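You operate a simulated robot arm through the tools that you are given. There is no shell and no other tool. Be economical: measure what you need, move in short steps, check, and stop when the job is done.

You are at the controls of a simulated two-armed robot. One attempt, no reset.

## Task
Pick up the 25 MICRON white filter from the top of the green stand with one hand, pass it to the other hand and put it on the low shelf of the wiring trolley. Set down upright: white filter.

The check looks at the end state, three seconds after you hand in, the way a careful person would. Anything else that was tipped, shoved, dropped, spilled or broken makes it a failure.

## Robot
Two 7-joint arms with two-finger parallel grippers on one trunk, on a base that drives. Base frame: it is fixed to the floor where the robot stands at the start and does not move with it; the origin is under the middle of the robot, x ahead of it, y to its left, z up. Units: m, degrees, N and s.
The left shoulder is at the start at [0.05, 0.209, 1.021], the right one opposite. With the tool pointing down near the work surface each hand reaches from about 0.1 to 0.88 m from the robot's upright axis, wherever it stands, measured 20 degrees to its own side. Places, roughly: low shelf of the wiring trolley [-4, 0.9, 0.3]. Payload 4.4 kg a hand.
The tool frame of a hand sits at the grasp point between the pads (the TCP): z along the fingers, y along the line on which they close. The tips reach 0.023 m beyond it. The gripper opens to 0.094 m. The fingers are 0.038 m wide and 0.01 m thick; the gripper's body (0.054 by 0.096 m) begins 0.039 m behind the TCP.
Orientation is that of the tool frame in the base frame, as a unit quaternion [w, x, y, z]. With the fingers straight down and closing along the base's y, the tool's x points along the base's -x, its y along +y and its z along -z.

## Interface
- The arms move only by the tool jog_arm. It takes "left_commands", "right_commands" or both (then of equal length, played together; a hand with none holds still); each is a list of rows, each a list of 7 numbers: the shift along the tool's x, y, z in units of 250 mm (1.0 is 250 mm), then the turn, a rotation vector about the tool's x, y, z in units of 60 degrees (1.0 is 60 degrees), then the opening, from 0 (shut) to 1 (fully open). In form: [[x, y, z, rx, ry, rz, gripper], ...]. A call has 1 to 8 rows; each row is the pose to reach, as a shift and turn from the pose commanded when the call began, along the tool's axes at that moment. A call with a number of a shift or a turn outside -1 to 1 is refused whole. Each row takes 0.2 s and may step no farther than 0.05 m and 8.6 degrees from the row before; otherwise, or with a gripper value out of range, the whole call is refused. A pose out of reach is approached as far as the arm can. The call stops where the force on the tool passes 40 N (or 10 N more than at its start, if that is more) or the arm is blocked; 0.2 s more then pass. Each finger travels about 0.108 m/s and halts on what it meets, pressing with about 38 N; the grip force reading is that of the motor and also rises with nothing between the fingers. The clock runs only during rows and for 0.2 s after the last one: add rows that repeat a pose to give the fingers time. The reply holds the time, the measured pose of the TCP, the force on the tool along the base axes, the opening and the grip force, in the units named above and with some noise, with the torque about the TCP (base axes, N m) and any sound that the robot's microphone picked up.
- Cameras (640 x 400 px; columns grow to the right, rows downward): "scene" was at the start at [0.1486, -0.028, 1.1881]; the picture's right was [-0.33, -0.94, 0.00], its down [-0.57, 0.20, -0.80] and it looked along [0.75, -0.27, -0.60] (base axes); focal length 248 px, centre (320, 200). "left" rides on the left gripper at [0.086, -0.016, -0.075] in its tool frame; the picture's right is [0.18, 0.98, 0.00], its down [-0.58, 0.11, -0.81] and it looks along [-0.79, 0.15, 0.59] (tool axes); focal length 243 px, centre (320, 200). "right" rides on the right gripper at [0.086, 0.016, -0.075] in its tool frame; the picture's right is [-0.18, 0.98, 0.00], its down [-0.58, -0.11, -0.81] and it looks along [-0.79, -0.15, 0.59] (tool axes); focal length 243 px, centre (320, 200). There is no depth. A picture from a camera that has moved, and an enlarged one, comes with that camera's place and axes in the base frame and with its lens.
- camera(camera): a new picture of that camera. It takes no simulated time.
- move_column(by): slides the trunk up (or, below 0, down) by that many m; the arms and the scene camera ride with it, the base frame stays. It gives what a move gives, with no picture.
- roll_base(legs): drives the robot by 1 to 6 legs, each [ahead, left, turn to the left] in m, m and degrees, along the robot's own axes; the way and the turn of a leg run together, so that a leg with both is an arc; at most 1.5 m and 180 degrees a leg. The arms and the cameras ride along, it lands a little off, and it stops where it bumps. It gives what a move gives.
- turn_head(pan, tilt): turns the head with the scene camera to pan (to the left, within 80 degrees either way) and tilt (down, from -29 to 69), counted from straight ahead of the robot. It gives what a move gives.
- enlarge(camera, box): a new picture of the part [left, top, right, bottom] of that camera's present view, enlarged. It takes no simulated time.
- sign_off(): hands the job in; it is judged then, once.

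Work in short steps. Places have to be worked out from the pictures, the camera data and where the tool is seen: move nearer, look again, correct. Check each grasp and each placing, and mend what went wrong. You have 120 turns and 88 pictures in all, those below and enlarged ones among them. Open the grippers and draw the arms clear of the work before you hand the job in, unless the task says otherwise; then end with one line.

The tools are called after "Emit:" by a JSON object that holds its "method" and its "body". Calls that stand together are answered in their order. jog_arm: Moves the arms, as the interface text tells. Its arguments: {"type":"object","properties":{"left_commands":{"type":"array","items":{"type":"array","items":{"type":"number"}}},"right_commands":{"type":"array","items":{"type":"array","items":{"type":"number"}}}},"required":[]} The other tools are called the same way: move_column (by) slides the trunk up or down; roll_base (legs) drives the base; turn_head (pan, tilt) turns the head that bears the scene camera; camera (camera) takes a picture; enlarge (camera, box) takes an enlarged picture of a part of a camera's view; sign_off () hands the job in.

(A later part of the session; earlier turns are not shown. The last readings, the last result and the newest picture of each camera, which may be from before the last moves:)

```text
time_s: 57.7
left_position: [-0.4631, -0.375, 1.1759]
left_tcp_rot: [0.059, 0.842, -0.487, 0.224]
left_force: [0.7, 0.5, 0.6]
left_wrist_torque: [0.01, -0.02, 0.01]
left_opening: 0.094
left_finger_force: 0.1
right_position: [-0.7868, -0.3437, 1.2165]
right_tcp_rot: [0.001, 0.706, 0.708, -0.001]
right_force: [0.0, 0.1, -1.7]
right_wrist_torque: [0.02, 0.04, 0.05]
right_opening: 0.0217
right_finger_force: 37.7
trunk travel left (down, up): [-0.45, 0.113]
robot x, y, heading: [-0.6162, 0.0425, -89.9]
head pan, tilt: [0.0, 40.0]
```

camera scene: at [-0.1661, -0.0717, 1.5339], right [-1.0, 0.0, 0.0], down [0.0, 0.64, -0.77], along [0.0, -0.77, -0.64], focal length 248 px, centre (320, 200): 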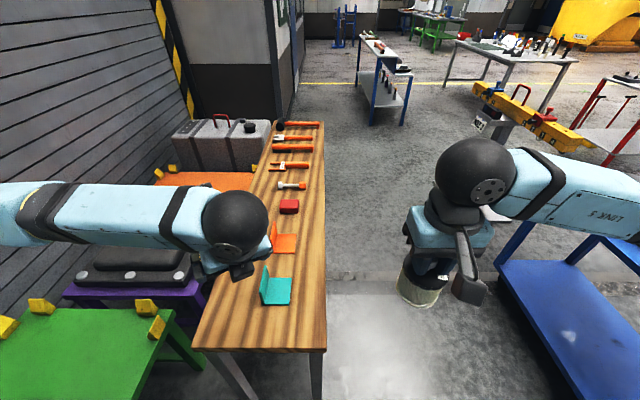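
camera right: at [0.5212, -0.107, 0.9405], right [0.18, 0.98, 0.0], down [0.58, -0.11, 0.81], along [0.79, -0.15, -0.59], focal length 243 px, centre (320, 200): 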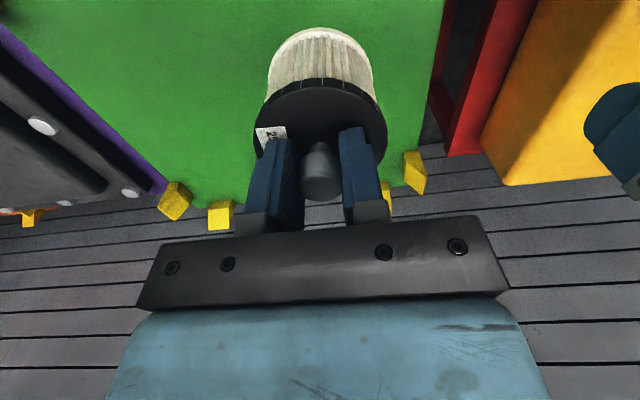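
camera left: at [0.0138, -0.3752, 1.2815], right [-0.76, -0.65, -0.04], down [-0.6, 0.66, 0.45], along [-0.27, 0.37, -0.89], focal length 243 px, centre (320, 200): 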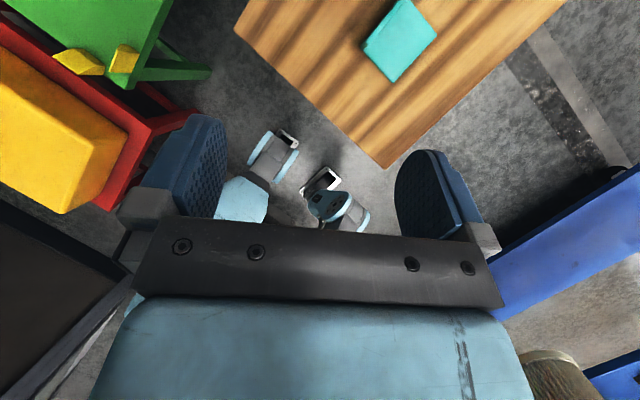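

That got through, and the robot is at x=-0.62. Next I'll go ahead along -y between the bench and the rack, and check the gap past the rack's end.

Emit:
{"method": "roll_base", "body": {"legs": [[0.3, -0.03, 0], [0.3, 0, 0]]}}

Emit:
{"method": "turn_head", "body": {"pan": -40, "tilt": 40}}

Emit:
{"method": "camera", "body": {"camera": "scene"}}

```text
time_s: 61.4
left_position: [-0.4921, -0.9735, 1.1755]
left_tcp_rot: [0.059, 0.841, -0.49, 0.224]
left_force: [-0.8, -0.5, 0.1]
left_wrist_torque: [0.02, -0.02, 0.03]
left_opening: 0.0938
left_finger_force: 0.1
right_position: [-0.8176, -0.9446, 1.2169]
right_tcp_rot: [0.0, 0.707, 0.707, 0.0]
right_force: [0.1, 0.0, -1.2]
right_wrist_torque: [-0.01, 0.02, 0.03]
right_opening: 0.0218
right_finger_force: 37.8
trunk travel left (down, up): [-0.45, 0.113]
robot x, y, heading: [-0.6454, -0.5574, -90.1]
head pan, tilt: [0.0, 40.0]
```

```text
time_s: 62.4
left_position: [-0.4896, -0.9735, 1.176]
left_tcp_rot: [0.059, 0.841, -0.489, 0.223]
left_force: [0.7, -0.1, -0.6]
left_wrist_torque: [-0.03, -0.01, 0.02]
left_opening: 0.0939
left_finger_force: 0.1
right_position: [-0.8152, -0.9431, 1.2149]
right_tcp_rot: [0.0, 0.706, 0.708, 0.0]
right_force: [-0.6, -0.8, -2.7]
right_wrist_torque: [0.03, -0.03, 0.0]
right_opening: 0.0219
right_finger_force: 38.0
trunk travel left (down, up): [-0.45, 0.113]
robot x, y, heading: [-0.6448, -0.5531, -89.9]
head pan, tilt: [-40.0, 40.0]
```

```text
55 pictures are left
camera scene: at [-0.6996, -0.6876, 1.5339], right [-0.77, 0.64, 0.0], down [0.41, 0.49, -0.77], along [-0.49, -0.59, -0.64], focal length 248 px, centre (320, 200)
```

scene: 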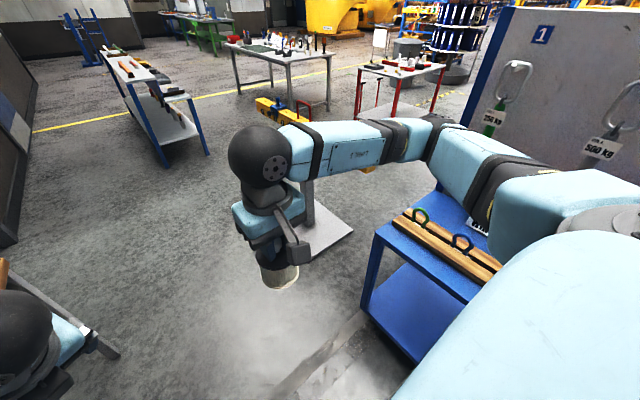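

The pole's base plate leaves only about 0.5 m to the rack, so I'll go around the pole's far side at y≈-2.7, where the floor is open. First I'll drive straight ahead along -y.

Emit:
{"method": "roll_base", "body": {"legs": [[1.0, 0, 0], [1.1, 0, 0]]}}

Emit:
{"method": "turn_head", "body": {"pan": -70, "tilt": 30}}

Emit:
{"method": "camera", "body": {"camera": "scene"}}

```text
time_s: 72.9
left_position: [-0.4986, -3.0816, 1.1758]
left_tcp_rot: [0.06, 0.839, -0.492, 0.224]
left_force: [-0.4, -0.2, 0.9]
left_wrist_torque: [0.02, -0.03, -0.01]
left_opening: 0.0936
left_finger_force: 0.1
right_position: [-0.8239, -3.0487, 1.2161]
right_tcp_rot: [0.0, 0.709, 0.705, 0.0]
right_force: [-0.1, 0.2, -1.2]
right_wrist_torque: [0.01, 0.02, 0.04]
right_opening: 0.0218
right_finger_force: 37.8
trunk travel left (down, up): [-0.45, 0.113]
robot x, y, heading: [-0.6519, -2.6658, -90.0]
head pan, tilt: [-40.0, 40.0]
```

```text
time_s: 73.8
left_position: [-0.4975, -3.0805, 1.1756]
left_tcp_rot: [0.059, 0.839, -0.492, 0.223]
left_force: [0.3, 0.4, 0.2]
left_wrist_torque: [0.01, 0.05, 0.0]
left_opening: 0.0939
left_finger_force: 0.1
right_position: [-0.8236, -3.0481, 1.2153]
right_tcp_rot: [0.0, 0.709, 0.706, 0.0]
right_force: [-0.2, 0.2, -1.1]
right_wrist_torque: [0.02, 0.0, 0.0]
right_opening: 0.0221
right_finger_force: 38.1
trunk travel left (down, up): [-0.45, 0.113]
robot x, y, heading: [-0.6496, -2.6607, -90.3]
head pan, tilt: [-70.0, 30.0]
```

```text
54 pictures are left
camera scene: at [-0.735, -2.7594, 1.5492], right [-0.34, 0.94, 0.0], down [0.47, 0.17, -0.87], along [-0.81, -0.29, -0.5], focal length 248 px, centre (320, 200)
```

scene: 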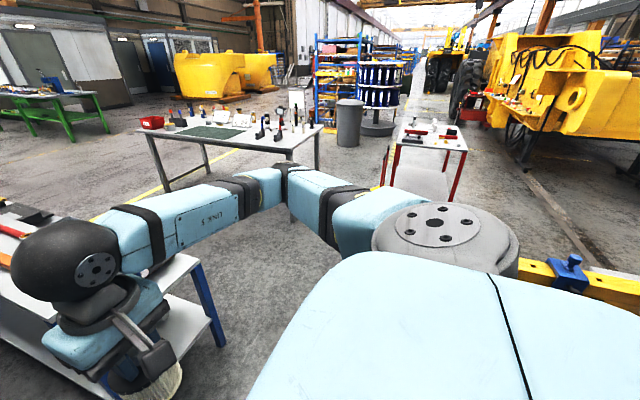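

The way along -x at y≈-2.67 is clear. I'll strafe right to x≈-2.35, then look north.

Emit:
{"method": "roll_base", "body": {"legs": [[0.03, -0.85, 0], [0, -0.85, 0]]}}

Emit:
{"method": "roll_base", "body": {"legs": [[0, 0, -60], [0, 0, -60]]}}

Emit:
{"method": "turn_head", "body": {"pan": -45, "tilt": 25}}

Emit:
{"method": "camera", "body": {"camera": "scene"}}

```text
time_s: 89.2
left_position: [-2.2148, -3.095, 1.1749]
left_tcp_rot: [0.06, 0.838, -0.495, 0.223]
left_force: [0.3, -0.6, -0.1]
left_wrist_torque: [0.0, 0.02, -0.01]
left_opening: 0.094
left_finger_force: 0.1
right_position: [-2.5387, -3.0596, 1.216]
right_tcp_rot: [0.0, 0.711, 0.703, 0.0]
right_force: [0.3, -0.1, -2.3]
right_wrist_torque: [0.02, 0.0, 0.02]
right_opening: 0.022
right_finger_force: 38.1
trunk travel left (down, up): [-0.45, 0.113]
robot x, y, heading: [-2.3624, -2.6771, -90.6]
head pan, tilt: [-70.0, 30.0]
```

```text
time_s: 94.9
left_position: [-2.8005, -2.5933, 1.1756]
left_tcp_rot: [-0.223, 0.008, 0.973, -0.06]
left_force: [-0.2, 0.2, 0.0]
left_wrist_torque: [0.01, 0.01, -0.03]
left_opening: 0.0938
left_finger_force: 0.0
right_position: [-2.6081, -2.3286, 1.2153]
right_tcp_rot: [0.0, 0.965, -0.263, 0.0]
right_force: [0.0, 0.5, -2.4]
right_wrist_torque: [0.0, 0.04, -0.01]
right_opening: 0.0221
right_finger_force: 37.9
trunk travel left (down, up): [-0.45, 0.113]
robot x, y, heading: [-2.3596, -2.6769, 149.2]
head pan, tilt: [-70.0, 30.0]
```

```text
time_s: 95.8
left_position: [-2.8009, -2.5925, 1.1762]
left_tcp_rot: [-0.223, 0.007, 0.973, -0.059]
left_force: [-0.1, -0.2, -0.8]
left_wrist_torque: [0.02, -0.04, 0.0]
left_opening: 0.0938
left_finger_force: 0.2
right_position: [-2.6085, -2.3295, 1.2157]
right_tcp_rot: [0.0, 0.965, -0.263, 0.0]
right_force: [-0.3, 0.7, -2.0]
right_wrist_torque: [0.02, -0.02, 0.0]
right_opening: 0.0219
right_finger_force: 38.6
trunk travel left (down, up): [-0.45, 0.113]
robot x, y, heading: [-2.3605, -2.676, 149.5]
head pan, tilt: [-45.0, 25.0]
```

```text
53 pictures are left
camera scene: at [-2.4439, -2.55, 1.5572], right [0.97, 0.25, 0.0], down [0.11, -0.41, -0.91], along [-0.23, 0.88, -0.42], focal length 248 px, centre (320, 200)
```

scene: 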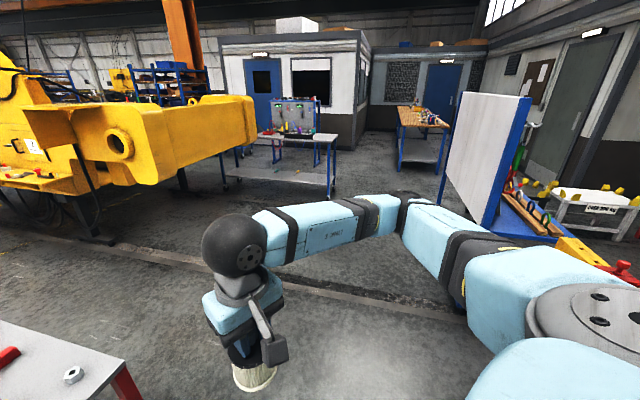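

The path to the trolley is open, and its long side faces us. I'll turn to face +y, drive north, then move diagonally to in front of the trolley's near end.

Emit:
{"method": "roll_base", "body": {"legs": [[0, 0, -59.5], [1.2, 0.1, 0], [0.9, 0.7, 0]]}}

Emit:
{"method": "turn_head", "body": {"pan": 0, "tilt": 35}}

Emit:
{"method": "camera", "body": {"camera": "scene"}}

```text
time_s: 110.8
left_position: [-3.3016, -0.1544, 1.1762]
left_tcp_rot: [-0.223, 0.492, 0.84, 0.06]
left_force: [-0.3, 0.4, 0.1]
left_wrist_torque: [0.03, 0.06, -0.02]
left_opening: 0.0936
left_finger_force: 0.0
right_position: [-2.9771, -0.1859, 1.2157]
right_tcp_rot: [0.0, -0.706, 0.708, 0.0]
right_force: [-0.4, -1.0, -1.5]
right_wrist_torque: [0.0, -0.01, 0.04]
right_opening: 0.0217
right_finger_force: 38.3
trunk travel left (down, up): [-0.45, 0.113]
robot x, y, heading: [-3.1492, -0.5734, 89.8]
head pan, tilt: [-45.0, 25.0]
```

```text
time_s: 111.9
left_position: [-3.3024, -0.1538, 1.1772]
left_tcp_rot: [-0.224, 0.491, 0.84, 0.06]
left_force: [0.8, 0.2, 0.5]
left_wrist_torque: [-0.01, 0.03, -0.02]
left_opening: 0.0941
left_finger_force: 0.1
right_position: [-2.9757, -0.1854, 1.2157]
right_tcp_rot: [0.0, -0.706, 0.708, 0.0]
right_force: [-0.5, -0.9, -2.3]
right_wrist_torque: [-0.01, 0.01, -0.04]
right_opening: 0.0219
right_finger_force: 38.2
trunk travel left (down, up): [-0.45, 0.113]
robot x, y, heading: [-3.1464, -0.5736, 89.9]
head pan, tilt: [0.0, 35.0]
```

```text
52 pictures are left
camera scene: at [-3.1512, -0.4163, 1.5414], right [1.0, 0.0, 0.0], down [0.0, -0.57, -0.82], along [0.0, 0.82, -0.57], focal length 248 px, centre (320, 200)
```

scene: 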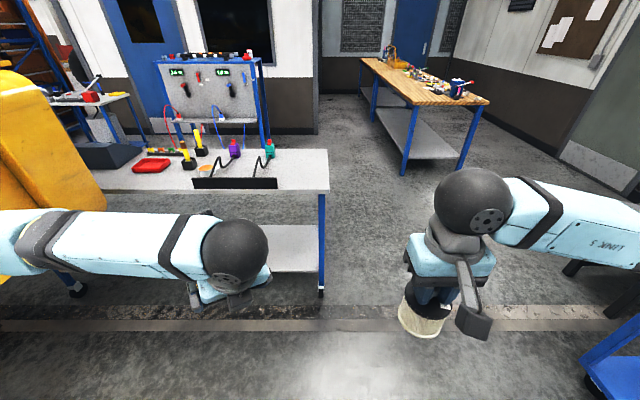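

I'm in front of the trolley. Its near edge is at y≈0.65, its right end at x≈-3.12 and the shelf at z≈0.27. For the handover, the left hand should point forward with its camera up, and the right hand's camera should turn away from it. I'll start by untilting the left hand and rolling the right hand.

Emit:
{"method": "jog_arm", "body": {"left_commands": [[0, 0, 0, 0, -0.06, -0.07, 1], [0, 0, 0, 0, -0.12, -0.14, 1], [0, 0, 0, 0, -0.18, -0.21, 1], [0, 0, 0, 0, -0.24, -0.28, 1], [0, 0, 0, 0, -0.3, -0.34, 1], [0, 0, 0, 0, -0.36, -0.4, 1], [0, 0, 0, 0, -0.42, -0.46, 1], [0, 0, 0, 0, -0.45, -0.5, 1]], "right_commands": [[0, 0, 0, 0, 0, -0.12, 0], [0, 0, 0, 0, 0, -0.25, 0], [0, 0, 0, 0, 0, -0.38, 0], [0, 0, 0, 0, 0, -0.5, 0], [0, 0, 0, 0, 0, -0.62, 0], [0, 0, 0, 0, 0, -0.75, 0], [0, 0, 0, 0, 0, -0.88, 0], [0, 0, 0, 0, 0, -1, 0]]}}

Emit:
{"method": "jog_arm", "body": {"left_commands": [[0, 0, 0, 0, 0, 0.12, 1], [0, 0, 0, 0, 0, 0.25, 1], [0, 0, 0, 0, 0, 0.38, 1], [0, 0, 0, 0, 0, 0.5, 1], [0, 0, 0, 0, 0, 0.62, 1], [0, 0, 0, 0, 0, 0.75, 1], [0, 0, 0, 0, 0, 0.88, 1], [0, 0, 0, 0, 0, 1, 1]], "right_commands": [[0, 0, 0, 0, 0, -0.12, 0], [0, 0, 0, 0, 0, -0.25, 0], [0, 0, 0, 0, 0, -0.38, 0], [0, 0, 0, 0, 0, -0.5, 0], [0, 0, 0, 0, 0, -0.62, 0], [0, 0, 0, 0, 0, -0.75, 0], [0, 0, 0, 0, 0, -0.88, 0], [0, 0, 0, 0, 0, -1, 0]]}}

```text
time_s: 113.7
left_position: [-3.3013, -0.1534, 1.1748]
left_tcp_rot: [-0.001, 0.259, 0.966, 0.0]
left_force: [0.5, -0.7, -0.2]
left_wrist_torque: [0.02, -0.01, -0.04]
left_opening: 0.094
left_finger_force: 0.1
right_position: [-2.9781, -0.1866, 1.2166]
right_tcp_rot: [0.0, 0.966, -0.26, 0.0]
right_force: [0.0, -0.3, -1.2]
right_wrist_torque: [0.02, -0.01, 0.02]
right_opening: 0.0219
right_finger_force: 38.0
trunk travel left (down, up): [-0.45, 0.113]
robot x, y, heading: [-3.1515, -0.5731, 89.9]
head pan, tilt: [0.0, 35.0]
```

```text
time_s: 115.5
left_position: [-3.306, -0.1551, 1.1742]
left_tcp_rot: [0.0, 0.709, 0.705, 0.002]
left_force: [-0.9, -0.5, 0.1]
left_wrist_torque: [-0.01, -0.05, 0.0]
left_opening: 0.0941
left_finger_force: 0.0
right_position: [-3.0282, -0.2848, 1.1359]
right_tcp_rot: [-0.014, 0.967, 0.254, 0.001]
right_force: [-0.2, 0.4, -2.1]
right_wrist_torque: [0.0, -0.06, 0.02]
right_opening: 0.0218
right_finger_force: 38.3
right hand out of reach, approached as far as the arm can: row 3, 4, 5, 6, 7, 8
trunk travel left (down, up): [-0.45, 0.113]
robot x, y, heading: [-3.15, -0.5713, 89.9]
head pan, tilt: [0.0, 35.0]
```

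The left hand reached the 180° roll, but the right wrist hit its limit. I'll roll the right hand back to about -90°.

Emit:
{"method": "jog_arm", "body": {"right_commands": [[0, 0, 0, 0, 0, 0.12, 0], [0, 0, 0, 0, 0, 0.25, 0], [0, 0, 0, 0, 0, 0.38, 0], [0, 0, 0, 0, 0, 0.5, 0], [0, 0, 0, 0, 0, 0.5, 0]]}}

Emit:
{"method": "camera", "body": {"camera": "scene"}}

```text
time_s: 116.7
left_position: [-3.303, -0.1532, 1.1761]
left_tcp_rot: [0.0, 0.707, 0.707, 0.0]
left_force: [-0.1, 0.2, -0.1]
left_wrist_torque: [-0.01, 0.02, -0.03]
left_opening: 0.094
left_finger_force: 0.1
right_position: [-3.0251, -0.2826, 1.1351]
right_tcp_rot: [0.0, 1.0, -0.003, 0.001]
right_force: [-0.5, 0.8, -1.8]
right_wrist_torque: [-0.01, -0.02, 0.03]
right_opening: 0.0221
right_finger_force: 37.9
trunk travel left (down, up): [-0.45, 0.113]
robot x, y, heading: [-3.153, -0.574, 90.0]
head pan, tilt: [0.0, 35.0]
```

```text
51 pictures are left
camera scene: at [-3.152, -0.4167, 1.5415], right [1.0, 0.0, 0.0], down [0.0, -0.57, -0.82], along [0.0, 0.82, -0.57], focal length 248 px, centre (320, 200)
```

scene: 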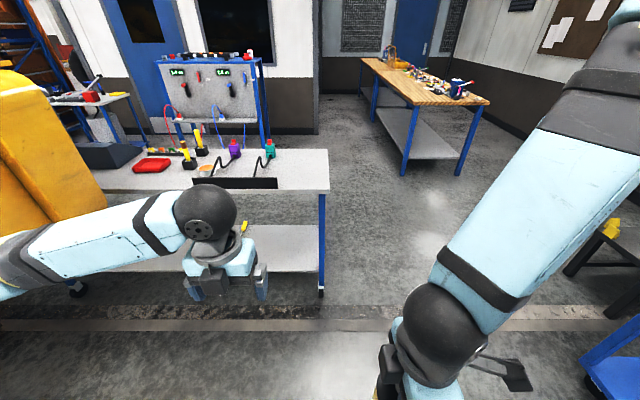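

The right hand is now vertical with its camera to the right, but close to the body. I'll move it forward to the handover point in front of the chest.

Emit:
{"method": "jog_arm", "body": {"right_commands": [[-0.055, -0.14, 0, 0, 0, 0, 0], [-0.11, -0.28, -0.01, 0, 0, 0, 0], [-0.165, -0.42, -0.02, 0, 0, 0, 0], [-0.22, -0.56, -0.03, 0, 0, 0, 0], [-0.275, -0.7, -0.04, 0, 0, 0, 0], [-0.33, -0.84, -0.05, 0, 0, 0, 0], [-0.39, -0.98, -0.06, 0, 0, 0, 0], [-0.39, -0.98, -0.06, 0, 0, 0, 0]]}}

Emit:
{"method": "camera", "body": {"camera": "scene"}}

```text
time_s: 118.5
left_position: [-3.3022, -0.1527, 1.1757]
left_tcp_rot: [0.0, 0.707, 0.707, -0.001]
left_force: [-1.2, -0.8, 1.0]
left_wrist_torque: [0.01, -0.03, 0.0]
left_opening: 0.094
left_finger_force: 0.0
right_position: [-3.0655, -0.1767, 1.1399]
right_tcp_rot: [-0.001, 1.0, -0.003, 0.0]
right_force: [-0.4, 0.0, -1.2]
right_wrist_torque: [-0.01, -0.04, -0.01]
right_opening: 0.0219
right_finger_force: 38.3
right hand out of reach, approached as far as the arm can: row 4, 5, 6, 7, 8
trunk travel left (down, up): [-0.45, 0.113]
robot x, y, heading: [-3.1542, -0.5749, 89.5]
head pan, tilt: [0.0, 35.0]
```

```text
50 pictures are left
camera scene: at [-3.1513, -0.4161, 1.5414], right [1.0, 0.0, 0.0], down [0.0, -0.57, -0.82], along [0.0, 0.82, -0.57], focal length 248 px, centre (320, 200)
```

scene: 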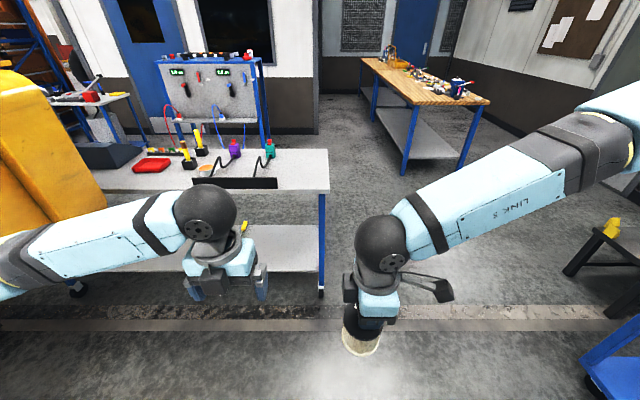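

With this roll the right hand's reach is limited to about 0.4 m ahead. The handover will be in front of the left shoulder instead. First I'll pitch the left hand up to point forward, 7° below horizontal with its camera on top.

Emit:
{"method": "jog_arm", "body": {"left_commands": [[0.03, 0, 0, 0, 0.13, 0, 1], [0.06, 0, 0, 0, 0.26, 0, 1], [0.1, 0, 0, 0, 0.39, 0, 1], [0.13, 0, 0, 0, 0.52, 0, 1], [0.16, 0, 0, 0, 0.65, 0, 1], [0.2, 0, 0, 0, 0.78, 0, 1]]}}

Emit:
{"method": "jog_arm", "body": {"left_commands": [[0, 0, 0, 0, 0.13, 0, 1], [0, 0, 0, 0, 0.26, 0, 1], [0, 0, 0, 0, 0.39, 0, 1], [0, 0, 0, 0, 0.52, 0, 1], [0, 0, 0, 0, 0.603, 0, 1]]}}

Emit:
{"method": "camera", "body": {"camera": "scene"}}

```text
time_s: 119.9
left_position: [-3.3014, -0.1036, 1.1771]
left_tcp_rot: [-0.282, 0.649, 0.648, 0.282]
left_force: [0.1, -0.6, 0.1]
left_wrist_torque: [0.03, 0.01, -0.02]
left_opening: 0.094
left_finger_force: 0.1
right_position: [-3.0658, -0.1749, 1.1405]
right_tcp_rot: [-0.001, 1.0, -0.002, 0.0]
right_force: [0.4, 0.0, -0.6]
right_wrist_torque: [-0.02, -0.02, -0.03]
right_opening: 0.0219
right_finger_force: 38.2
trunk travel left (down, up): [-0.45, 0.113]
robot x, y, heading: [-3.1528, -0.5719, 90.1]
head pan, tilt: [0.0, 35.0]
```

```text
time_s: 121.1
left_position: [-3.3022, -0.1026, 1.1761]
left_tcp_rot: [-0.469, 0.53, 0.528, 0.47]
left_force: [-0.5, 0.2, -0.8]
left_wrist_torque: [0.04, 0.03, -0.02]
left_opening: 0.094
left_finger_force: 0.1
right_position: [-3.0652, -0.1759, 1.1407]
right_tcp_rot: [-0.001, 1.0, -0.002, 0.0]
right_force: [0.6, -0.5, -2.4]
right_wrist_torque: [0.0, -0.01, 0.0]
right_opening: 0.022
right_finger_force: 37.8
trunk travel left (down, up): [-0.45, 0.113]
robot x, y, heading: [-3.1553, -0.5712, 89.7]
head pan, tilt: [0.0, 35.0]
```

```text
49 pictures are left
camera scene: at [-3.1515, -0.4164, 1.5415], right [1.0, 0.0, 0.0], down [0.0, -0.57, -0.82], along [0.0, 0.82, -0.57], focal length 248 px, centre (320, 200)
```

scene: 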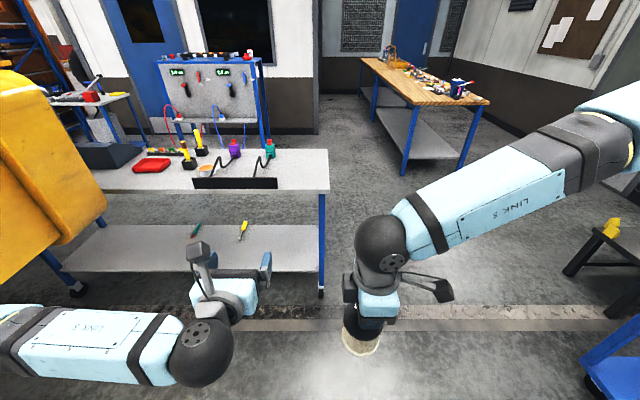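

The left hand is posed well. Now I'll bring the right hand left and forward in stages, keeping clear of the left fingertips.

Emit:
{"method": "jog_arm", "body": {"right_commands": [[-0.15, -0.05, 0, 0, 0, 0, 0], [-0.3, -0.12, 0, 0, 0, 0, 0], [-0.38, -0.28, 0, 0, 0, 0, 0], [-0.46, -0.44, 0, 0, 0, 0, 0], [-0.52, -0.6, -0.02, 0, 0, 0, 0], [-0.58, -0.76, -0.04, 0, 0, 0, 0]]}}

Emit:
{"method": "camera", "body": {"camera": "scene"}}

```text
time_s: 122.5
left_position: [-3.3014, -0.1034, 1.1766]
left_tcp_rot: [-0.468, 0.531, 0.528, 0.469]
left_force: [0.3, -0.3, 0.2]
left_wrist_torque: [0.01, -0.02, 0.0]
left_opening: 0.0942
left_finger_force: 0.0
right_position: [-3.1224, -0.1542, 1.1408]
right_tcp_rot: [-0.001, 1.0, -0.002, 0.001]
right_force: [0.1, 1.3, -1.5]
right_wrist_torque: [0.0, -0.01, 0.02]
right_opening: 0.022
right_finger_force: 37.9
right hand out of reach, approached as far as the arm can: row 2, 3, 4, 5, 6
trunk travel left (down, up): [-0.45, 0.113]
robot x, y, heading: [-3.1519, -0.5706, 89.7]
head pan, tilt: [0.0, 35.0]
```

```text
48 pictures are left
camera scene: at [-3.1514, -0.4162, 1.5414], right [1.0, 0.0, 0.0], down [0.0, -0.57, -0.82], along [0.0, 0.82, -0.57], focal length 248 px, centre (320, 200)
```

scene: 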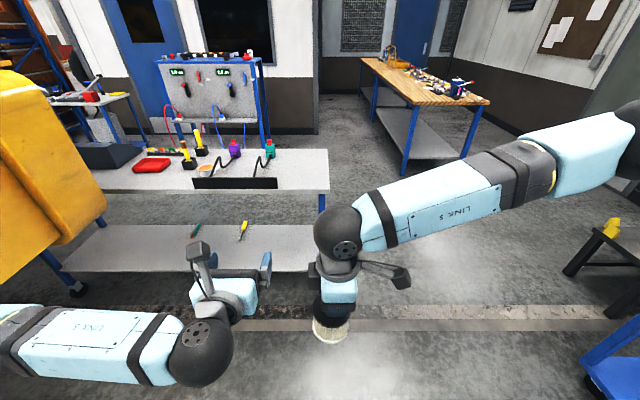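

The right hand can't come further forward with this roll, so I'll yaw the left hand to the right instead. It will approach the filter from the left side.

Emit:
{"method": "jog_arm", "body": {"left_commands": [[0, 0, 0, -0.124, 0, 0.015, 1], [0, 0, 0, -0.248, 0, 0.03, 1], [0, 0, 0, -0.372, 0, 0.045, 1], [0, 0, 0, -0.496, 0, 0.06, 1], [0, 0, 0, -0.62, 0, 0.075, 1], [0, 0, 0, -0.744, 0, 0.09, 1], [0, 0, 0, -0.868, 0, 0.106, 1], [0, 0, 0, -0.9925, 0, 0.122, 1]]}}

Emit:
{"method": "camera", "body": {"camera": "scene"}}

```text
time_s: 124.3
left_position: [-3.3028, -0.1024, 1.1755]
left_tcp_rot: [-0.171, 0.724, 0.193, 0.639]
left_force: [0.6, -0.2, 0.3]
left_wrist_torque: [0.0, 0.03, 0.01]
left_opening: 0.0943
left_finger_force: 0.1
right_position: [-3.1215, -0.1535, 1.1398]
right_tcp_rot: [-0.001, 1.0, -0.003, 0.0]
right_force: [0.8, -0.6, -1.7]
right_wrist_torque: [0.0, 0.0, 0.02]
right_opening: 0.0221
right_finger_force: 38.0
trunk travel left (down, up): [-0.45, 0.113]
robot x, y, heading: [-3.1555, -0.5745, 89.8]
head pan, tilt: [0.0, 35.0]
```

```text
47 pictures are left
camera scene: at [-3.1514, -0.4161, 1.5414], right [1.0, 0.0, 0.0], down [0.0, -0.57, -0.82], along [0.0, 0.82, -0.57], focal length 248 px, centre (320, 200)
```

scene: 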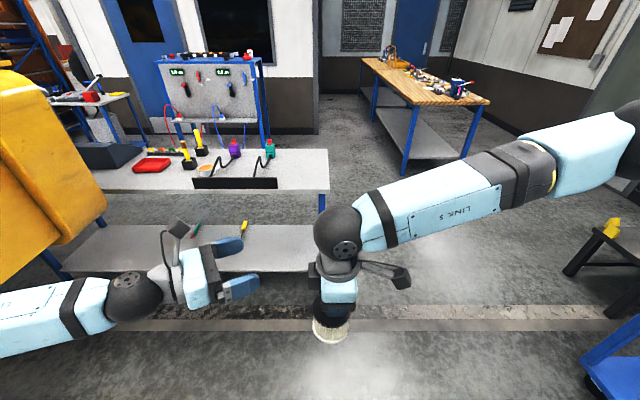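

The left hand now points right-forward with no reach trouble. The filter axis is at about (-3.1215, -0.1535), with its bottom near z≈1.05. I'll move the left hand to a pre-grasp point 0.13 m short of it at z≈1.082.

Emit:
{"method": "jog_arm", "body": {"left_commands": [[-0.075, 0.108, 0.002, 0, 0, 0, 1], [-0.15, 0.216, 0.004, 0, 0, 0, 1], [-0.225, 0.323, 0.006, 0, 0, 0, 1], [-0.3, 0.43, 0.01, 0, 0, 0, 1], [-0.374, 0.538, 0.012, 0, 0, 0, 1]]}}

Emit:
{"method": "camera", "body": {"camera": "left"}}

Emit:
{"method": "enlarge", "body": {"camera": "scene", "box": [180, 200, 420, 360]}}

```text
time_s: 125.5
left_position: [-3.2418, -0.2244, 1.0821]
left_tcp_rot: [-0.172, 0.724, 0.193, 0.64]
left_force: [0.3, -0.2, -0.4]
left_wrist_torque: [0.0, 0.01, -0.03]
left_opening: 0.0937
left_finger_force: 0.1
right_position: [-3.1215, -0.1541, 1.1409]
right_tcp_rot: [-0.001, 1.0, -0.003, 0.0]
right_force: [0.2, 0.5, -1.2]
right_wrist_torque: [0.01, -0.04, 0.02]
right_opening: 0.0219
right_finger_force: 37.9
trunk travel left (down, up): [-0.45, 0.113]
robot x, y, heading: [-3.153, -0.5725, 89.8]
head pan, tilt: [0.0, 35.0]
```

```text
46 pictures are left
camera left: at [-3.3061, -0.2416, 1.1777], right [0.51, -0.84, 0.18], down [-0.7, -0.53, -0.48], along [0.5, 0.12, -0.86], focal length 243 px, centre (320, 200)
```

left: 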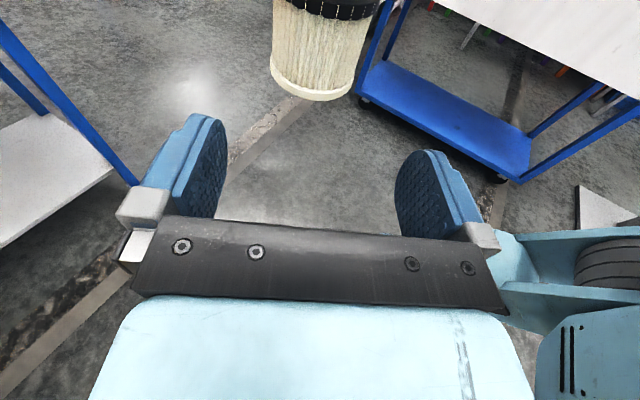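

```text
2.50 times, centred on (300, 280) of scene
camera zoom: at [-3.1513, -0.4169, 1.5416], right [1.0, 0.0, 0.0], down [0.0, -0.57, -0.82], along [0.0, 0.82, -0.57], focal length 621 px, centre (370, 0)
```

zoom: 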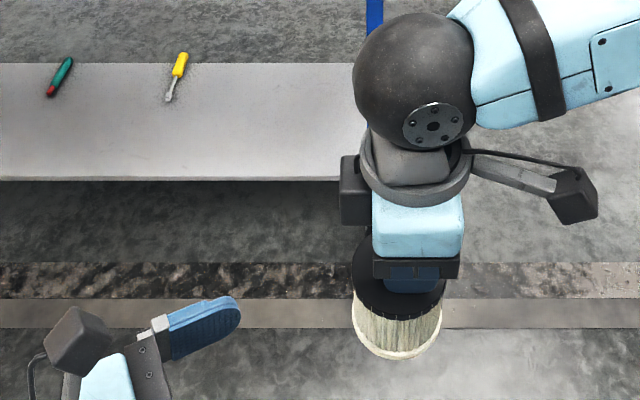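

The left camera confirms the filter is centred between the open fingers, with its bottom near z≈1.046. I'll advance partway and check again.

Emit:
{"method": "jog_arm", "body": {"left_commands": [[0.02, -0.002, 0.1, 0, 0, 0, 1], [0.035, -0.003, 0.2, 0, 0, 0, 1], [0.05, -0.004, 0.3, 0, 0, 0, 1], [0.054, -0.005, 0.38, 0, 0, 0, 1]]}}

Emit:
{"method": "camera", "body": {"camera": "left"}}

Emit:
{"method": "enlarge", "body": {"camera": "scene", "box": [220, 240, 400, 360]}}

```text
time_s: 126.5
left_position: [-3.1601, -0.1745, 1.0854]
left_tcp_rot: [-0.171, 0.724, 0.193, 0.64]
left_force: [-0.3, -0.1, -0.2]
left_wrist_torque: [0.01, 0.0, 0.03]
left_opening: 0.0939
left_finger_force: 0.1
right_position: [-3.1215, -0.1545, 1.1399]
right_tcp_rot: [0.0, 1.0, -0.003, 0.0]
right_force: [-0.2, 0.8, -1.7]
right_wrist_torque: [0.02, -0.01, -0.01]
right_opening: 0.0221
right_finger_force: 38.0
trunk travel left (down, up): [-0.45, 0.113]
robot x, y, heading: [-3.1495, -0.5745, 89.7]
head pan, tilt: [0.0, 35.0]
```

```text
44 pictures are left
camera left: at [-3.2229, -0.1917, 1.1791], right [0.51, -0.84, 0.18], down [-0.7, -0.53, -0.48], along [0.5, 0.12, -0.86], focal length 243 px, centre (320, 200)
```

left: 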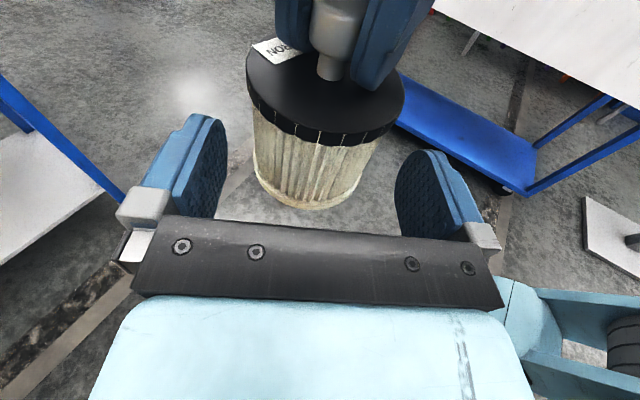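

```text
3.33 times, centred on (310, 300) of scene
camera zoom: at [-3.1506, -0.4158, 1.5414], right [1.0, 0.0, 0.0], down [0.0, -0.57, -0.82], along [0.0, 0.82, -0.57], focal length 828 px, centre (353, -133)
```

zoom: 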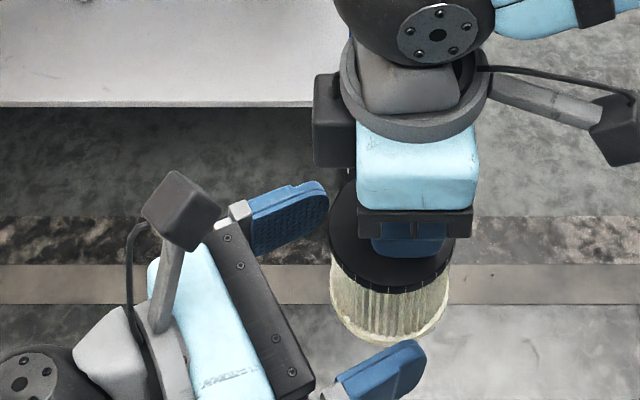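

The filter is still centred between the fingers, so I'll advance the remaining 36 mm.

Emit:
{"method": "jog_arm", "body": {"left_commands": [[0, 0, 0.05, 0, 0, 0, 1], [0, 0, 0.1, 0, 0, 0, 1], [0, 0, 0.143, 0, 0, 0, 1]]}}

Emit:
{"method": "camera", "body": {"camera": "left"}}

Emit:
{"method": "enlarge", "body": {"camera": "scene", "box": [220, 240, 400, 360]}}

```text
time_s: 127.3
left_position: [-3.1286, -0.1564, 1.0803]
left_tcp_rot: [-0.172, 0.724, 0.194, 0.639]
left_force: [0.1, 0.1, 0.1]
left_wrist_torque: [-0.02, -0.01, 0.03]
left_opening: 0.0942
left_finger_force: 0.0
right_position: [-3.1205, -0.154, 1.1411]
right_tcp_rot: [-0.001, 1.0, -0.002, 0.0]
right_force: [-0.5, -0.1, -2.1]
right_wrist_torque: [-0.01, -0.01, 0.03]
right_opening: 0.0222
right_finger_force: 38.5
trunk travel left (down, up): [-0.45, 0.113]
robot x, y, heading: [-3.1495, -0.5727, 89.8]
head pan, tilt: [0.0, 35.0]
```

```text
42 pictures are left
camera left: at [-3.1923, -0.1746, 1.1744], right [0.51, -0.84, 0.18], down [-0.7, -0.53, -0.48], along [0.5, 0.12, -0.86], focal length 243 px, centre (320, 200)
```

left: 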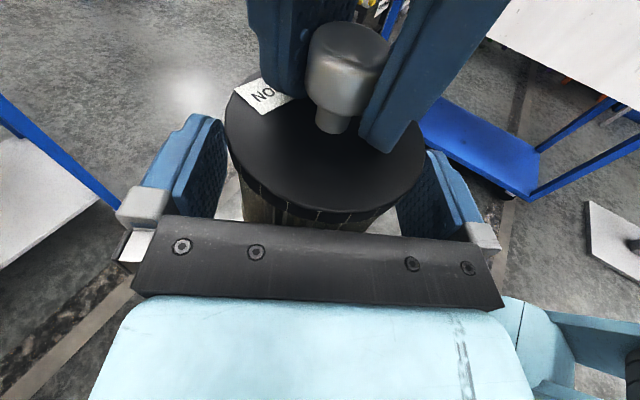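

```text
3.33 times, centred on (310, 300) of scene
camera zoom: at [-3.151, -0.4161, 1.5414], right [1.0, 0.0, 0.0], down [0.0, -0.57, -0.82], along [0.0, 0.82, -0.57], focal length 828 px, centre (353, -133)
```

zoom: 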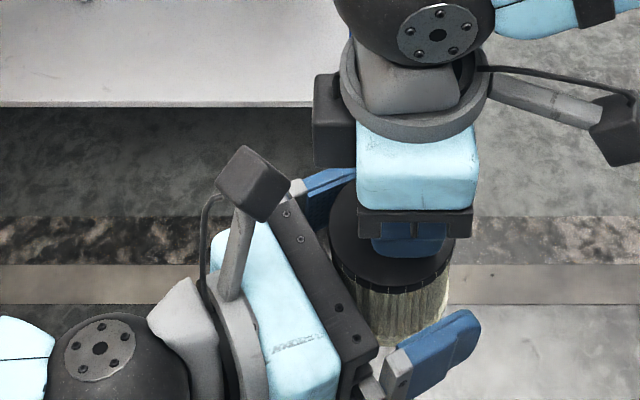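

The fingers straddle the body correctly, so I'll close the left gripper.

Emit:
{"method": "jog_arm", "body": {"left_commands": [[0, 0, 0, 0, 0, 0, 0.8], [0, 0, 0, 0, 0, 0, 0.5], [0, 0, 0, 0, 0, 0, 0.3], [0, 0, 0, 0, 0, 0, 0.3]]}}

Emit:
{"method": "camera", "body": {"camera": "left"}}

```text
time_s: 128.3
left_position: [-3.1293, -0.1557, 1.0799]
left_tcp_rot: [-0.172, 0.724, 0.194, 0.639]
left_force: [-12.7, 19.1, -3.3]
left_wrist_torque: [-1.0, -0.24, 0.09]
left_opening: 0.07
left_finger_force: 38.3
right_position: [-3.1206, -0.1554, 1.1411]
right_tcp_rot: [0.0, 1.0, -0.001, 0.0]
right_force: [12.5, -19.9, 3.0]
right_wrist_torque: [-0.24, -0.47, 0.1]
right_opening: 0.0218
right_finger_force: 37.3
trunk travel left (down, up): [-0.45, 0.113]
robot x, y, heading: [-3.1523, -0.5692, 89.6]
head pan, tilt: [0.0, 35.0]
```

```text
40 pictures are left
camera left: at [-3.1931, -0.1738, 1.1742], right [0.51, -0.84, 0.18], down [-0.7, -0.53, -0.48], along [0.5, 0.12, -0.86], focal length 243 px, centre (320, 200)
```

left: 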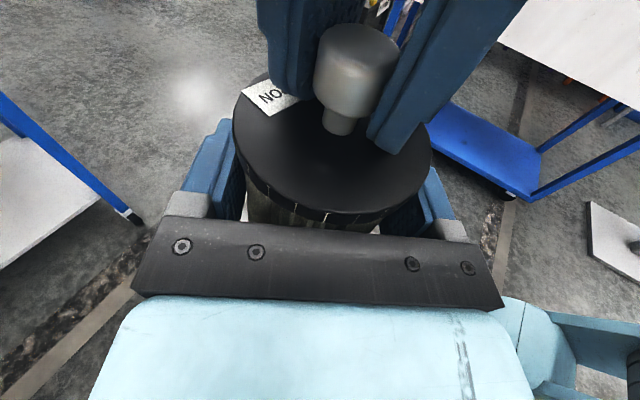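

The left hand grips at 0.070 with 38 N, but a sideways load of about 23 N shows a few mm of misalignment. I'll relax it with a small left shift along -y of the tool.

Emit:
{"method": "jog_arm", "body": {"left_commands": [[0, -0.006, 0, 0, 0, 0, 0.3], [0, -0.012, 0, 0, 0, 0, 0.3], [0, -0.012, 0, 0, 0, 0, 0.3]]}}

```text
time_s: 129.1
left_position: [-3.1294, -0.1546, 1.0802]
left_tcp_rot: [-0.171, 0.724, 0.193, 0.64]
left_force: [-2.0, 14.8, -2.8]
left_wrist_torque: [-0.61, 0.17, -0.02]
left_opening: 0.0698
left_finger_force: 37.9
right_position: [-3.1228, -0.1543, 1.1411]
right_tcp_rot: [0.0, 1.0, -0.003, 0.0]
right_force: [1.3, -14.7, 2.8]
right_wrist_torque: [-0.26, -0.23, 0.15]
right_opening: 0.0218
right_finger_force: 37.9
trunk travel left (down, up): [-0.45, 0.113]
robot x, y, heading: [-3.146, -0.5757, 89.7]
head pan, tilt: [0.0, 35.0]
```

The load is falling. One more small shift along world +y should clear it.

Emit:
{"method": "jog_arm", "body": {"left_commands": [[0, -0.004, 0.002, 0, 0, 0, 0.3], [0.0, -0.008, 0.005, 0, 0, 0, 0.3], [0.0, -0.008, 0.005, 0, 0, 0, 0.3]]}}

```text
time_s: 129.9
left_position: [-3.1303, -0.1529, 1.0798]
left_tcp_rot: [-0.169, 0.724, 0.192, 0.641]
left_force: [-1.6, -7.1, 0.1]
left_wrist_torque: [0.23, -0.55, 0.05]
left_opening: 0.0698
left_finger_force: 37.5
right_position: [-3.1218, -0.153, 1.1409]
right_tcp_rot: [-0.002, 1.0, -0.004, 0.0]
right_force: [1.8, 7.4, 0.6]
right_wrist_torque: [0.17, 0.44, -0.13]
right_opening: 0.0221
right_finger_force: 38.0
trunk travel left (down, up): [-0.45, 0.113]
robot x, y, heading: [-3.1492, -0.5723, 89.8]
head pan, tilt: [0.0, 35.0]
```

The load is now only about 7 N. I'll open the right gripper and check the left hand's hold.

Emit:
{"method": "jog_arm", "body": {"right_commands": [[0, 0, 0, 0, 0, 0, 0.3], [0, 0, 0, 0, 0, 0, 0.55], [0, 0, 0, 0, 0, 0, 0.6], [0, 0, 0, 0, 0, 0, 0.6]]}}

Emit:
{"method": "camera", "body": {"camera": "left"}}

Emit:
{"method": "camera", "body": {"camera": "right"}}

```text
time_s: 130.9
left_position: [-3.131, -0.1516, 1.0801]
left_tcp_rot: [-0.171, 0.724, 0.193, 0.64]
left_force: [0.0, -0.4, -0.5]
left_wrist_torque: [0.02, 0.0, 0.0]
left_opening: 0.0696
left_finger_force: 38.1
right_position: [-3.1211, -0.1536, 1.1396]
right_tcp_rot: [0.0, 1.0, -0.003, -0.001]
right_force: [0.1, -0.2, 0.6]
right_wrist_torque: [0.0, 0.0, -0.02]
right_opening: 0.0568
right_finger_force: 0.1
trunk travel left (down, up): [-0.45, 0.113]
robot x, y, heading: [-3.1514, -0.5706, 90.0]
head pan, tilt: [0.0, 35.0]
```

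```text
39 pictures are left
camera left: at [-3.1941, -0.1696, 1.1746], right [0.51, -0.84, 0.18], down [-0.7, -0.53, -0.48], along [0.5, 0.12, -0.86], focal length 243 px, centre (320, 200)
```

left: 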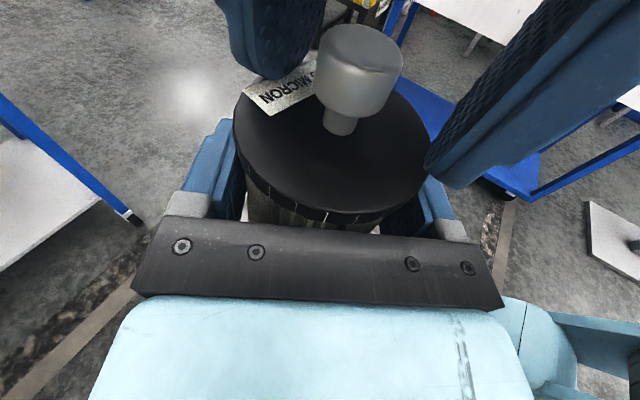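

```text
38 pictures are left
camera right: at [-3.0341, -0.1702, 1.2149], right [-0.19, -0.98, 0.0], down [-0.58, 0.11, 0.81], along [-0.79, 0.15, -0.59], focal length 243 px, centre (320, 200)
```

right: 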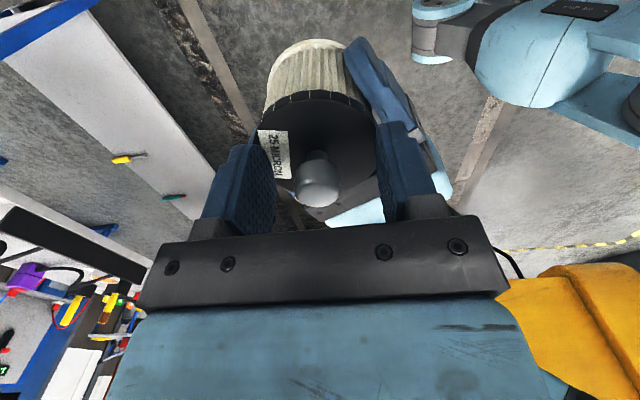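

The filter is held by the left hand, and the forces are near zero. I'll raise the right hand and move it away to the right.

Emit:
{"method": "jog_arm", "body": {"right_commands": [[0, 0, -0.12, 0, 0, 0, 0.6], [0, 0, -0.24, 0, 0, 0, 0.6], [0.05, 0, -0.36, 0, 0, 0, 0.6], [0.2, 0, -0.4, 0, 0, 0, 0.6], [0.38, 0, -0.4, 0, 0, 0, 0.6], [0.56, 0, -0.4, 0, 0, 0, 0.6], [0.74, 0, -0.4, 0, 0, 0, 0.6]]}}

Emit:
{"method": "camera", "body": {"camera": "scene"}}

Emit:
{"method": "camera", "body": {"camera": "left"}}

```text
time_s: 132.5
left_position: [-3.1288, -0.1521, 1.0808]
left_tcp_rot: [-0.171, 0.724, 0.193, 0.64]
left_force: [0.0, 0.7, -1.6]
left_wrist_torque: [0.02, 0.01, -0.01]
left_opening: 0.0697
left_finger_force: 38.2
right_position: [-3.0354, -0.1925, 1.2479]
right_tcp_rot: [0.005, 1.0, -0.009, 0.006]
right_force: [0.0, 0.4, 0.2]
right_wrist_torque: [0.0, -0.02, 0.03]
right_opening: 0.0564
right_finger_force: 0.0
right hand out of reach, approached as far as the arm can: row 1, 2, 3, 4, 5, 6, 7
trunk travel left (down, up): [-0.45, 0.113]
robot x, y, heading: [-3.1498, -0.5748, 89.5]
head pan, tilt: [0.0, 35.0]
```

```text
37 pictures are left
camera scene: at [-3.1491, -0.4162, 1.5414], right [1.0, 0.0, 0.0], down [0.0, -0.57, -0.82], along [0.0, 0.82, -0.57], focal length 248 px, centre (320, 200)
```

scene: 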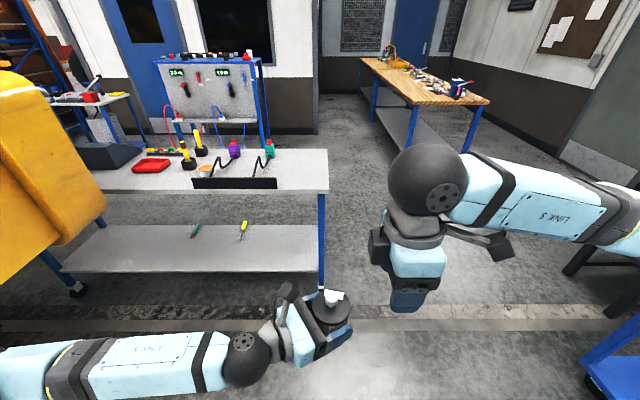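

```text
36 pictures are left
camera left: at [-3.1921, -0.1696, 1.1747], right [0.51, -0.84, 0.18], down [-0.7, -0.53, -0.48], along [0.5, 0.12, -0.86], focal length 243 px, centre (320, 200)
```

left: 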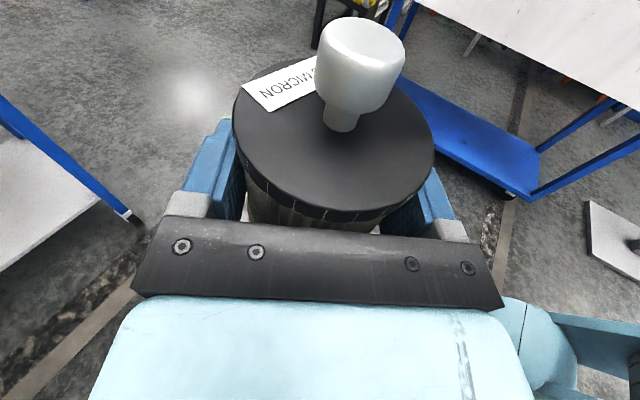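

The left hand holds the filter alone. Next I'll yaw the left hand back to pointing forward in front of its shoulder, and unroll the right hand away to its side.

Emit:
{"method": "jog_arm", "body": {"left_commands": [[-0.006, -0.072, -0.045, 0.124, 0, -0.015, 0.3], [-0.012, -0.144, -0.09, 0.248, 0, -0.03, 0.3], [-0.018, -0.216, -0.134, 0.372, 0, -0.045, 0.3], [-0.023, -0.288, -0.178, 0.496, 0, -0.06, 0.3], [-0.029, -0.36, -0.223, 0.62, 0, -0.075, 0.3], [-0.035, -0.43, -0.268, 0.744, 0, -0.09, 0.3], [-0.04, -0.503, -0.312, 0.868, 0, -0.106, 0.3], [-0.046, -0.575, -0.357, 0.9925, 0, -0.122, 0.3]], "right_commands": [[0.04, 0, 0, 0, 0, 0.125, 0.6], [0.08, 0, 0, 0, 0, 0.25, 0.6], [0.12, 0, 0, 0, 0, 0.375, 0.6], [0.16, 0, 0, 0, 0, 0.5, 0.6], [0.2, 0, 0, 0, 0, 0.625, 0.6], [0.24, 0, 0, 0, 0, 0.75, 0.6], [0.28, 0, 0, 0, 0, 0.875, 0.6], [0.32, 0, 0, 0, 0, 1, 0.6]]}}

Emit:
{"method": "camera", "body": {"camera": "scene"}}

```text
time_s: 134.3
left_position: [-3.2806, -0.0733, 1.0789]
left_tcp_rot: [-0.47, 0.529, 0.529, 0.468]
left_force: [0.2, -1.4, -2.3]
left_wrist_torque: [-0.04, 0.01, 0.01]
left_opening: 0.0698
left_finger_force: 37.9
right_position: [-2.9585, -0.1908, 1.2476]
right_tcp_rot: [0.0, 0.865, -0.502, 0.0]
right_force: [-0.4, 0.1, 0.4]
right_wrist_torque: [-0.02, 0.0, 0.01]
right_opening: 0.0564
right_finger_force: 0.0
trunk travel left (down, up): [-0.45, 0.113]
robot x, y, heading: [-3.1486, -0.5721, 90.0]
head pan, tilt: [0.0, 35.0]
```

```text
35 pictures are left
camera scene: at [-3.1507, -0.4165, 1.5415], right [1.0, 0.0, 0.0], down [0.0, -0.57, -0.82], along [0.0, 0.82, -0.57], focal length 248 px, centre (320, 200)
```

scene: 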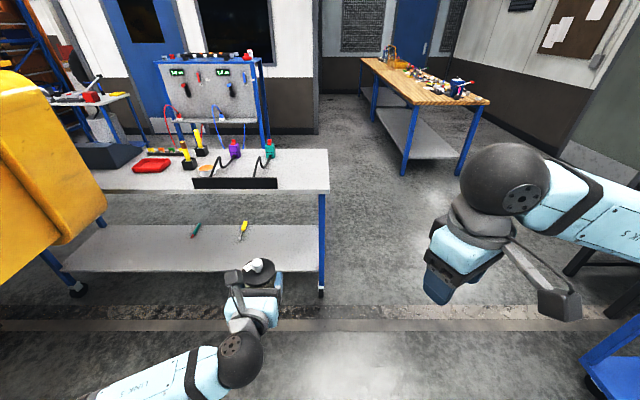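

The left hand points forward with the filter upright. I'll lower the trunk here over open floor and recheck the shelf geometry.

Emit:
{"method": "move_column", "body": {"by": -0.44}}

Emit:
{"method": "camera", "body": {"camera": "scene"}}

```text
refused: -0.44 is not a number from -0.4 to 0.4
```

```text
34 pictures are left
camera scene: at [-3.1507, -0.4165, 1.5415], right [1.0, 0.0, 0.0], down [0.0, -0.57, -0.82], along [0.0, 0.82, -0.57], focal length 248 px, centre (320, 200)
```

scene: 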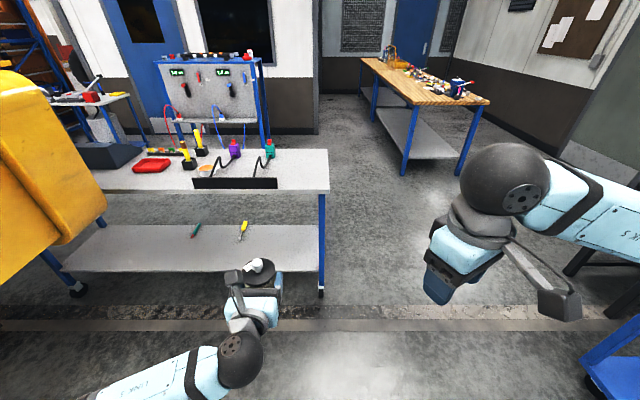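

The limit is 0.4 m per call, so I'll lower the trunk by 0.4.

Emit:
{"method": "move_column", "body": {"by": -0.4}}

Emit:
{"method": "camera", "body": {"camera": "scene"}}

```text
time_s: 138.1
left_position: [-3.2803, -0.0719, 0.6784]
left_tcp_rot: [-0.468, 0.531, 0.528, 0.469]
left_force: [-0.2, 0.3, -2.1]
left_wrist_torque: [-0.03, -0.02, -0.03]
left_opening: 0.0693
left_finger_force: 37.7
right_position: [-2.9566, -0.1903, 0.8472]
right_tcp_rot: [0.0, 0.865, -0.502, 0.001]
right_force: [0.1, -1.0, 0.1]
right_wrist_torque: [-0.01, 0.01, 0.0]
right_opening: 0.0562
right_finger_force: 0.0
trunk travel left (down, up): [-0.05, 0.513]
robot x, y, heading: [-3.1512, -0.5723, 89.6]
head pan, tilt: [0.0, 35.0]
```

```text
33 pictures are left
camera scene: at [-3.1513, -0.4164, 1.1415], right [1.0, 0.0, 0.0], down [0.0, -0.57, -0.82], along [0.0, 0.82, -0.57], focal length 248 px, centre (320, 200)
```

scene: 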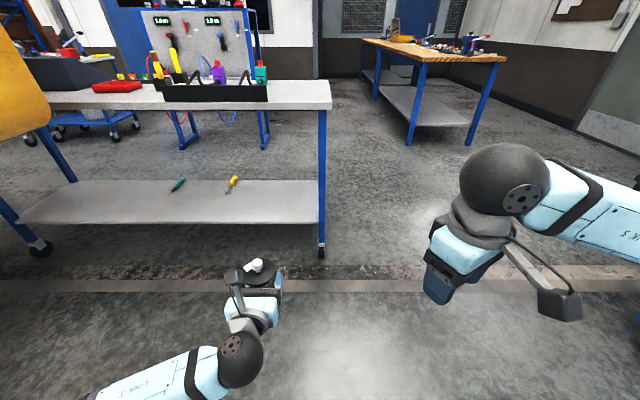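

I'll zoom in on the shelf edge for precise triangulation.

Emit:
{"method": "enlarge", "body": {"camera": "scene", "box": [120, 160, 340, 270]}}

```text
2.91 times, centred on (230, 215) of scene
camera zoom: at [-3.1513, -0.4164, 1.1415], right [1.0, 0.0, 0.0], down [0.0, -0.57, -0.82], along [0.0, 0.82, -0.57], focal length 723 px, centre (582, 156)
```

zoom: 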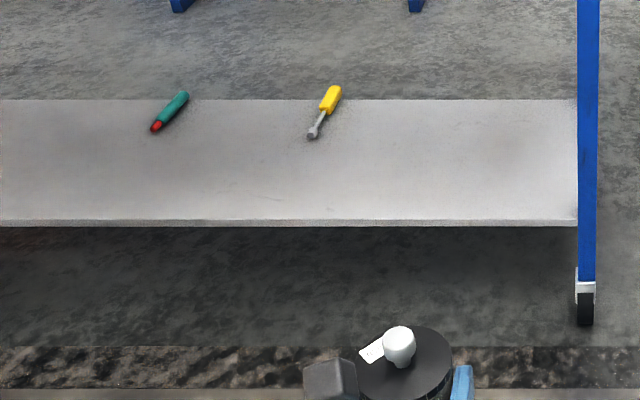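

The shelf top is at z≈0.279 with its near edge at y≈0.61, and the screwdrivers are at y≈1.0, x≈-3.75 and -4.09. My target is x≈-3.42, y≈0.72. I'll lower the left arm here first.

Emit:
{"method": "jog_arm", "body": {"left_commands": [[-0.132, 0, 0.016, 0, 0, 0, 0.3], [-0.264, 0, 0.033, 0, 0, 0, 0.3], [-0.397, 0, 0.049, 0, 0, 0, 0.3], [-0.53, 0, 0.065, 0, 0, 0, 0.3], [-0.662, 0, 0.081, 0, 0, 0, 0.3], [-0.794, 0, 0.098, 0, 0, 0, 0.3]]}}

Emit:
{"method": "camera", "body": {"camera": "scene"}}

```text
time_s: 139.7
left_position: [-3.2999, -0.047, 0.4968]
left_tcp_rot: [-0.488, 0.513, 0.525, 0.473]
left_force: [-0.9, -0.2, -1.7]
left_wrist_torque: [-0.02, 0.01, -0.03]
left_opening: 0.0695
left_finger_force: 37.4
right_position: [-2.9587, -0.1901, 0.8436]
right_tcp_rot: [0.0, 0.865, -0.502, 0.0]
right_force: [-0.5, 0.5, 0.7]
right_wrist_torque: [0.0, -0.01, 0.0]
right_opening: 0.0563
right_finger_force: 0.1
trunk travel left (down, up): [-0.05, 0.513]
robot x, y, heading: [-3.1542, -0.5732, 89.9]
head pan, tilt: [0.0, 35.0]
stopped in row 6 (left hand): the arm was blocked; the commanded pose is now the measured one
```

```text
31 pictures are left
camera scene: at [-3.151, -0.4158, 1.1381], right [1.0, 0.0, 0.0], down [0.0, -0.57, -0.82], along [0.0, 0.82, -0.57], focal length 248 px, centre (320, 200)
```

scene: 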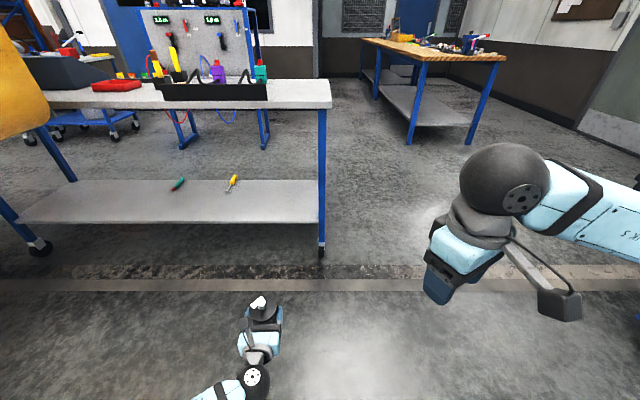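

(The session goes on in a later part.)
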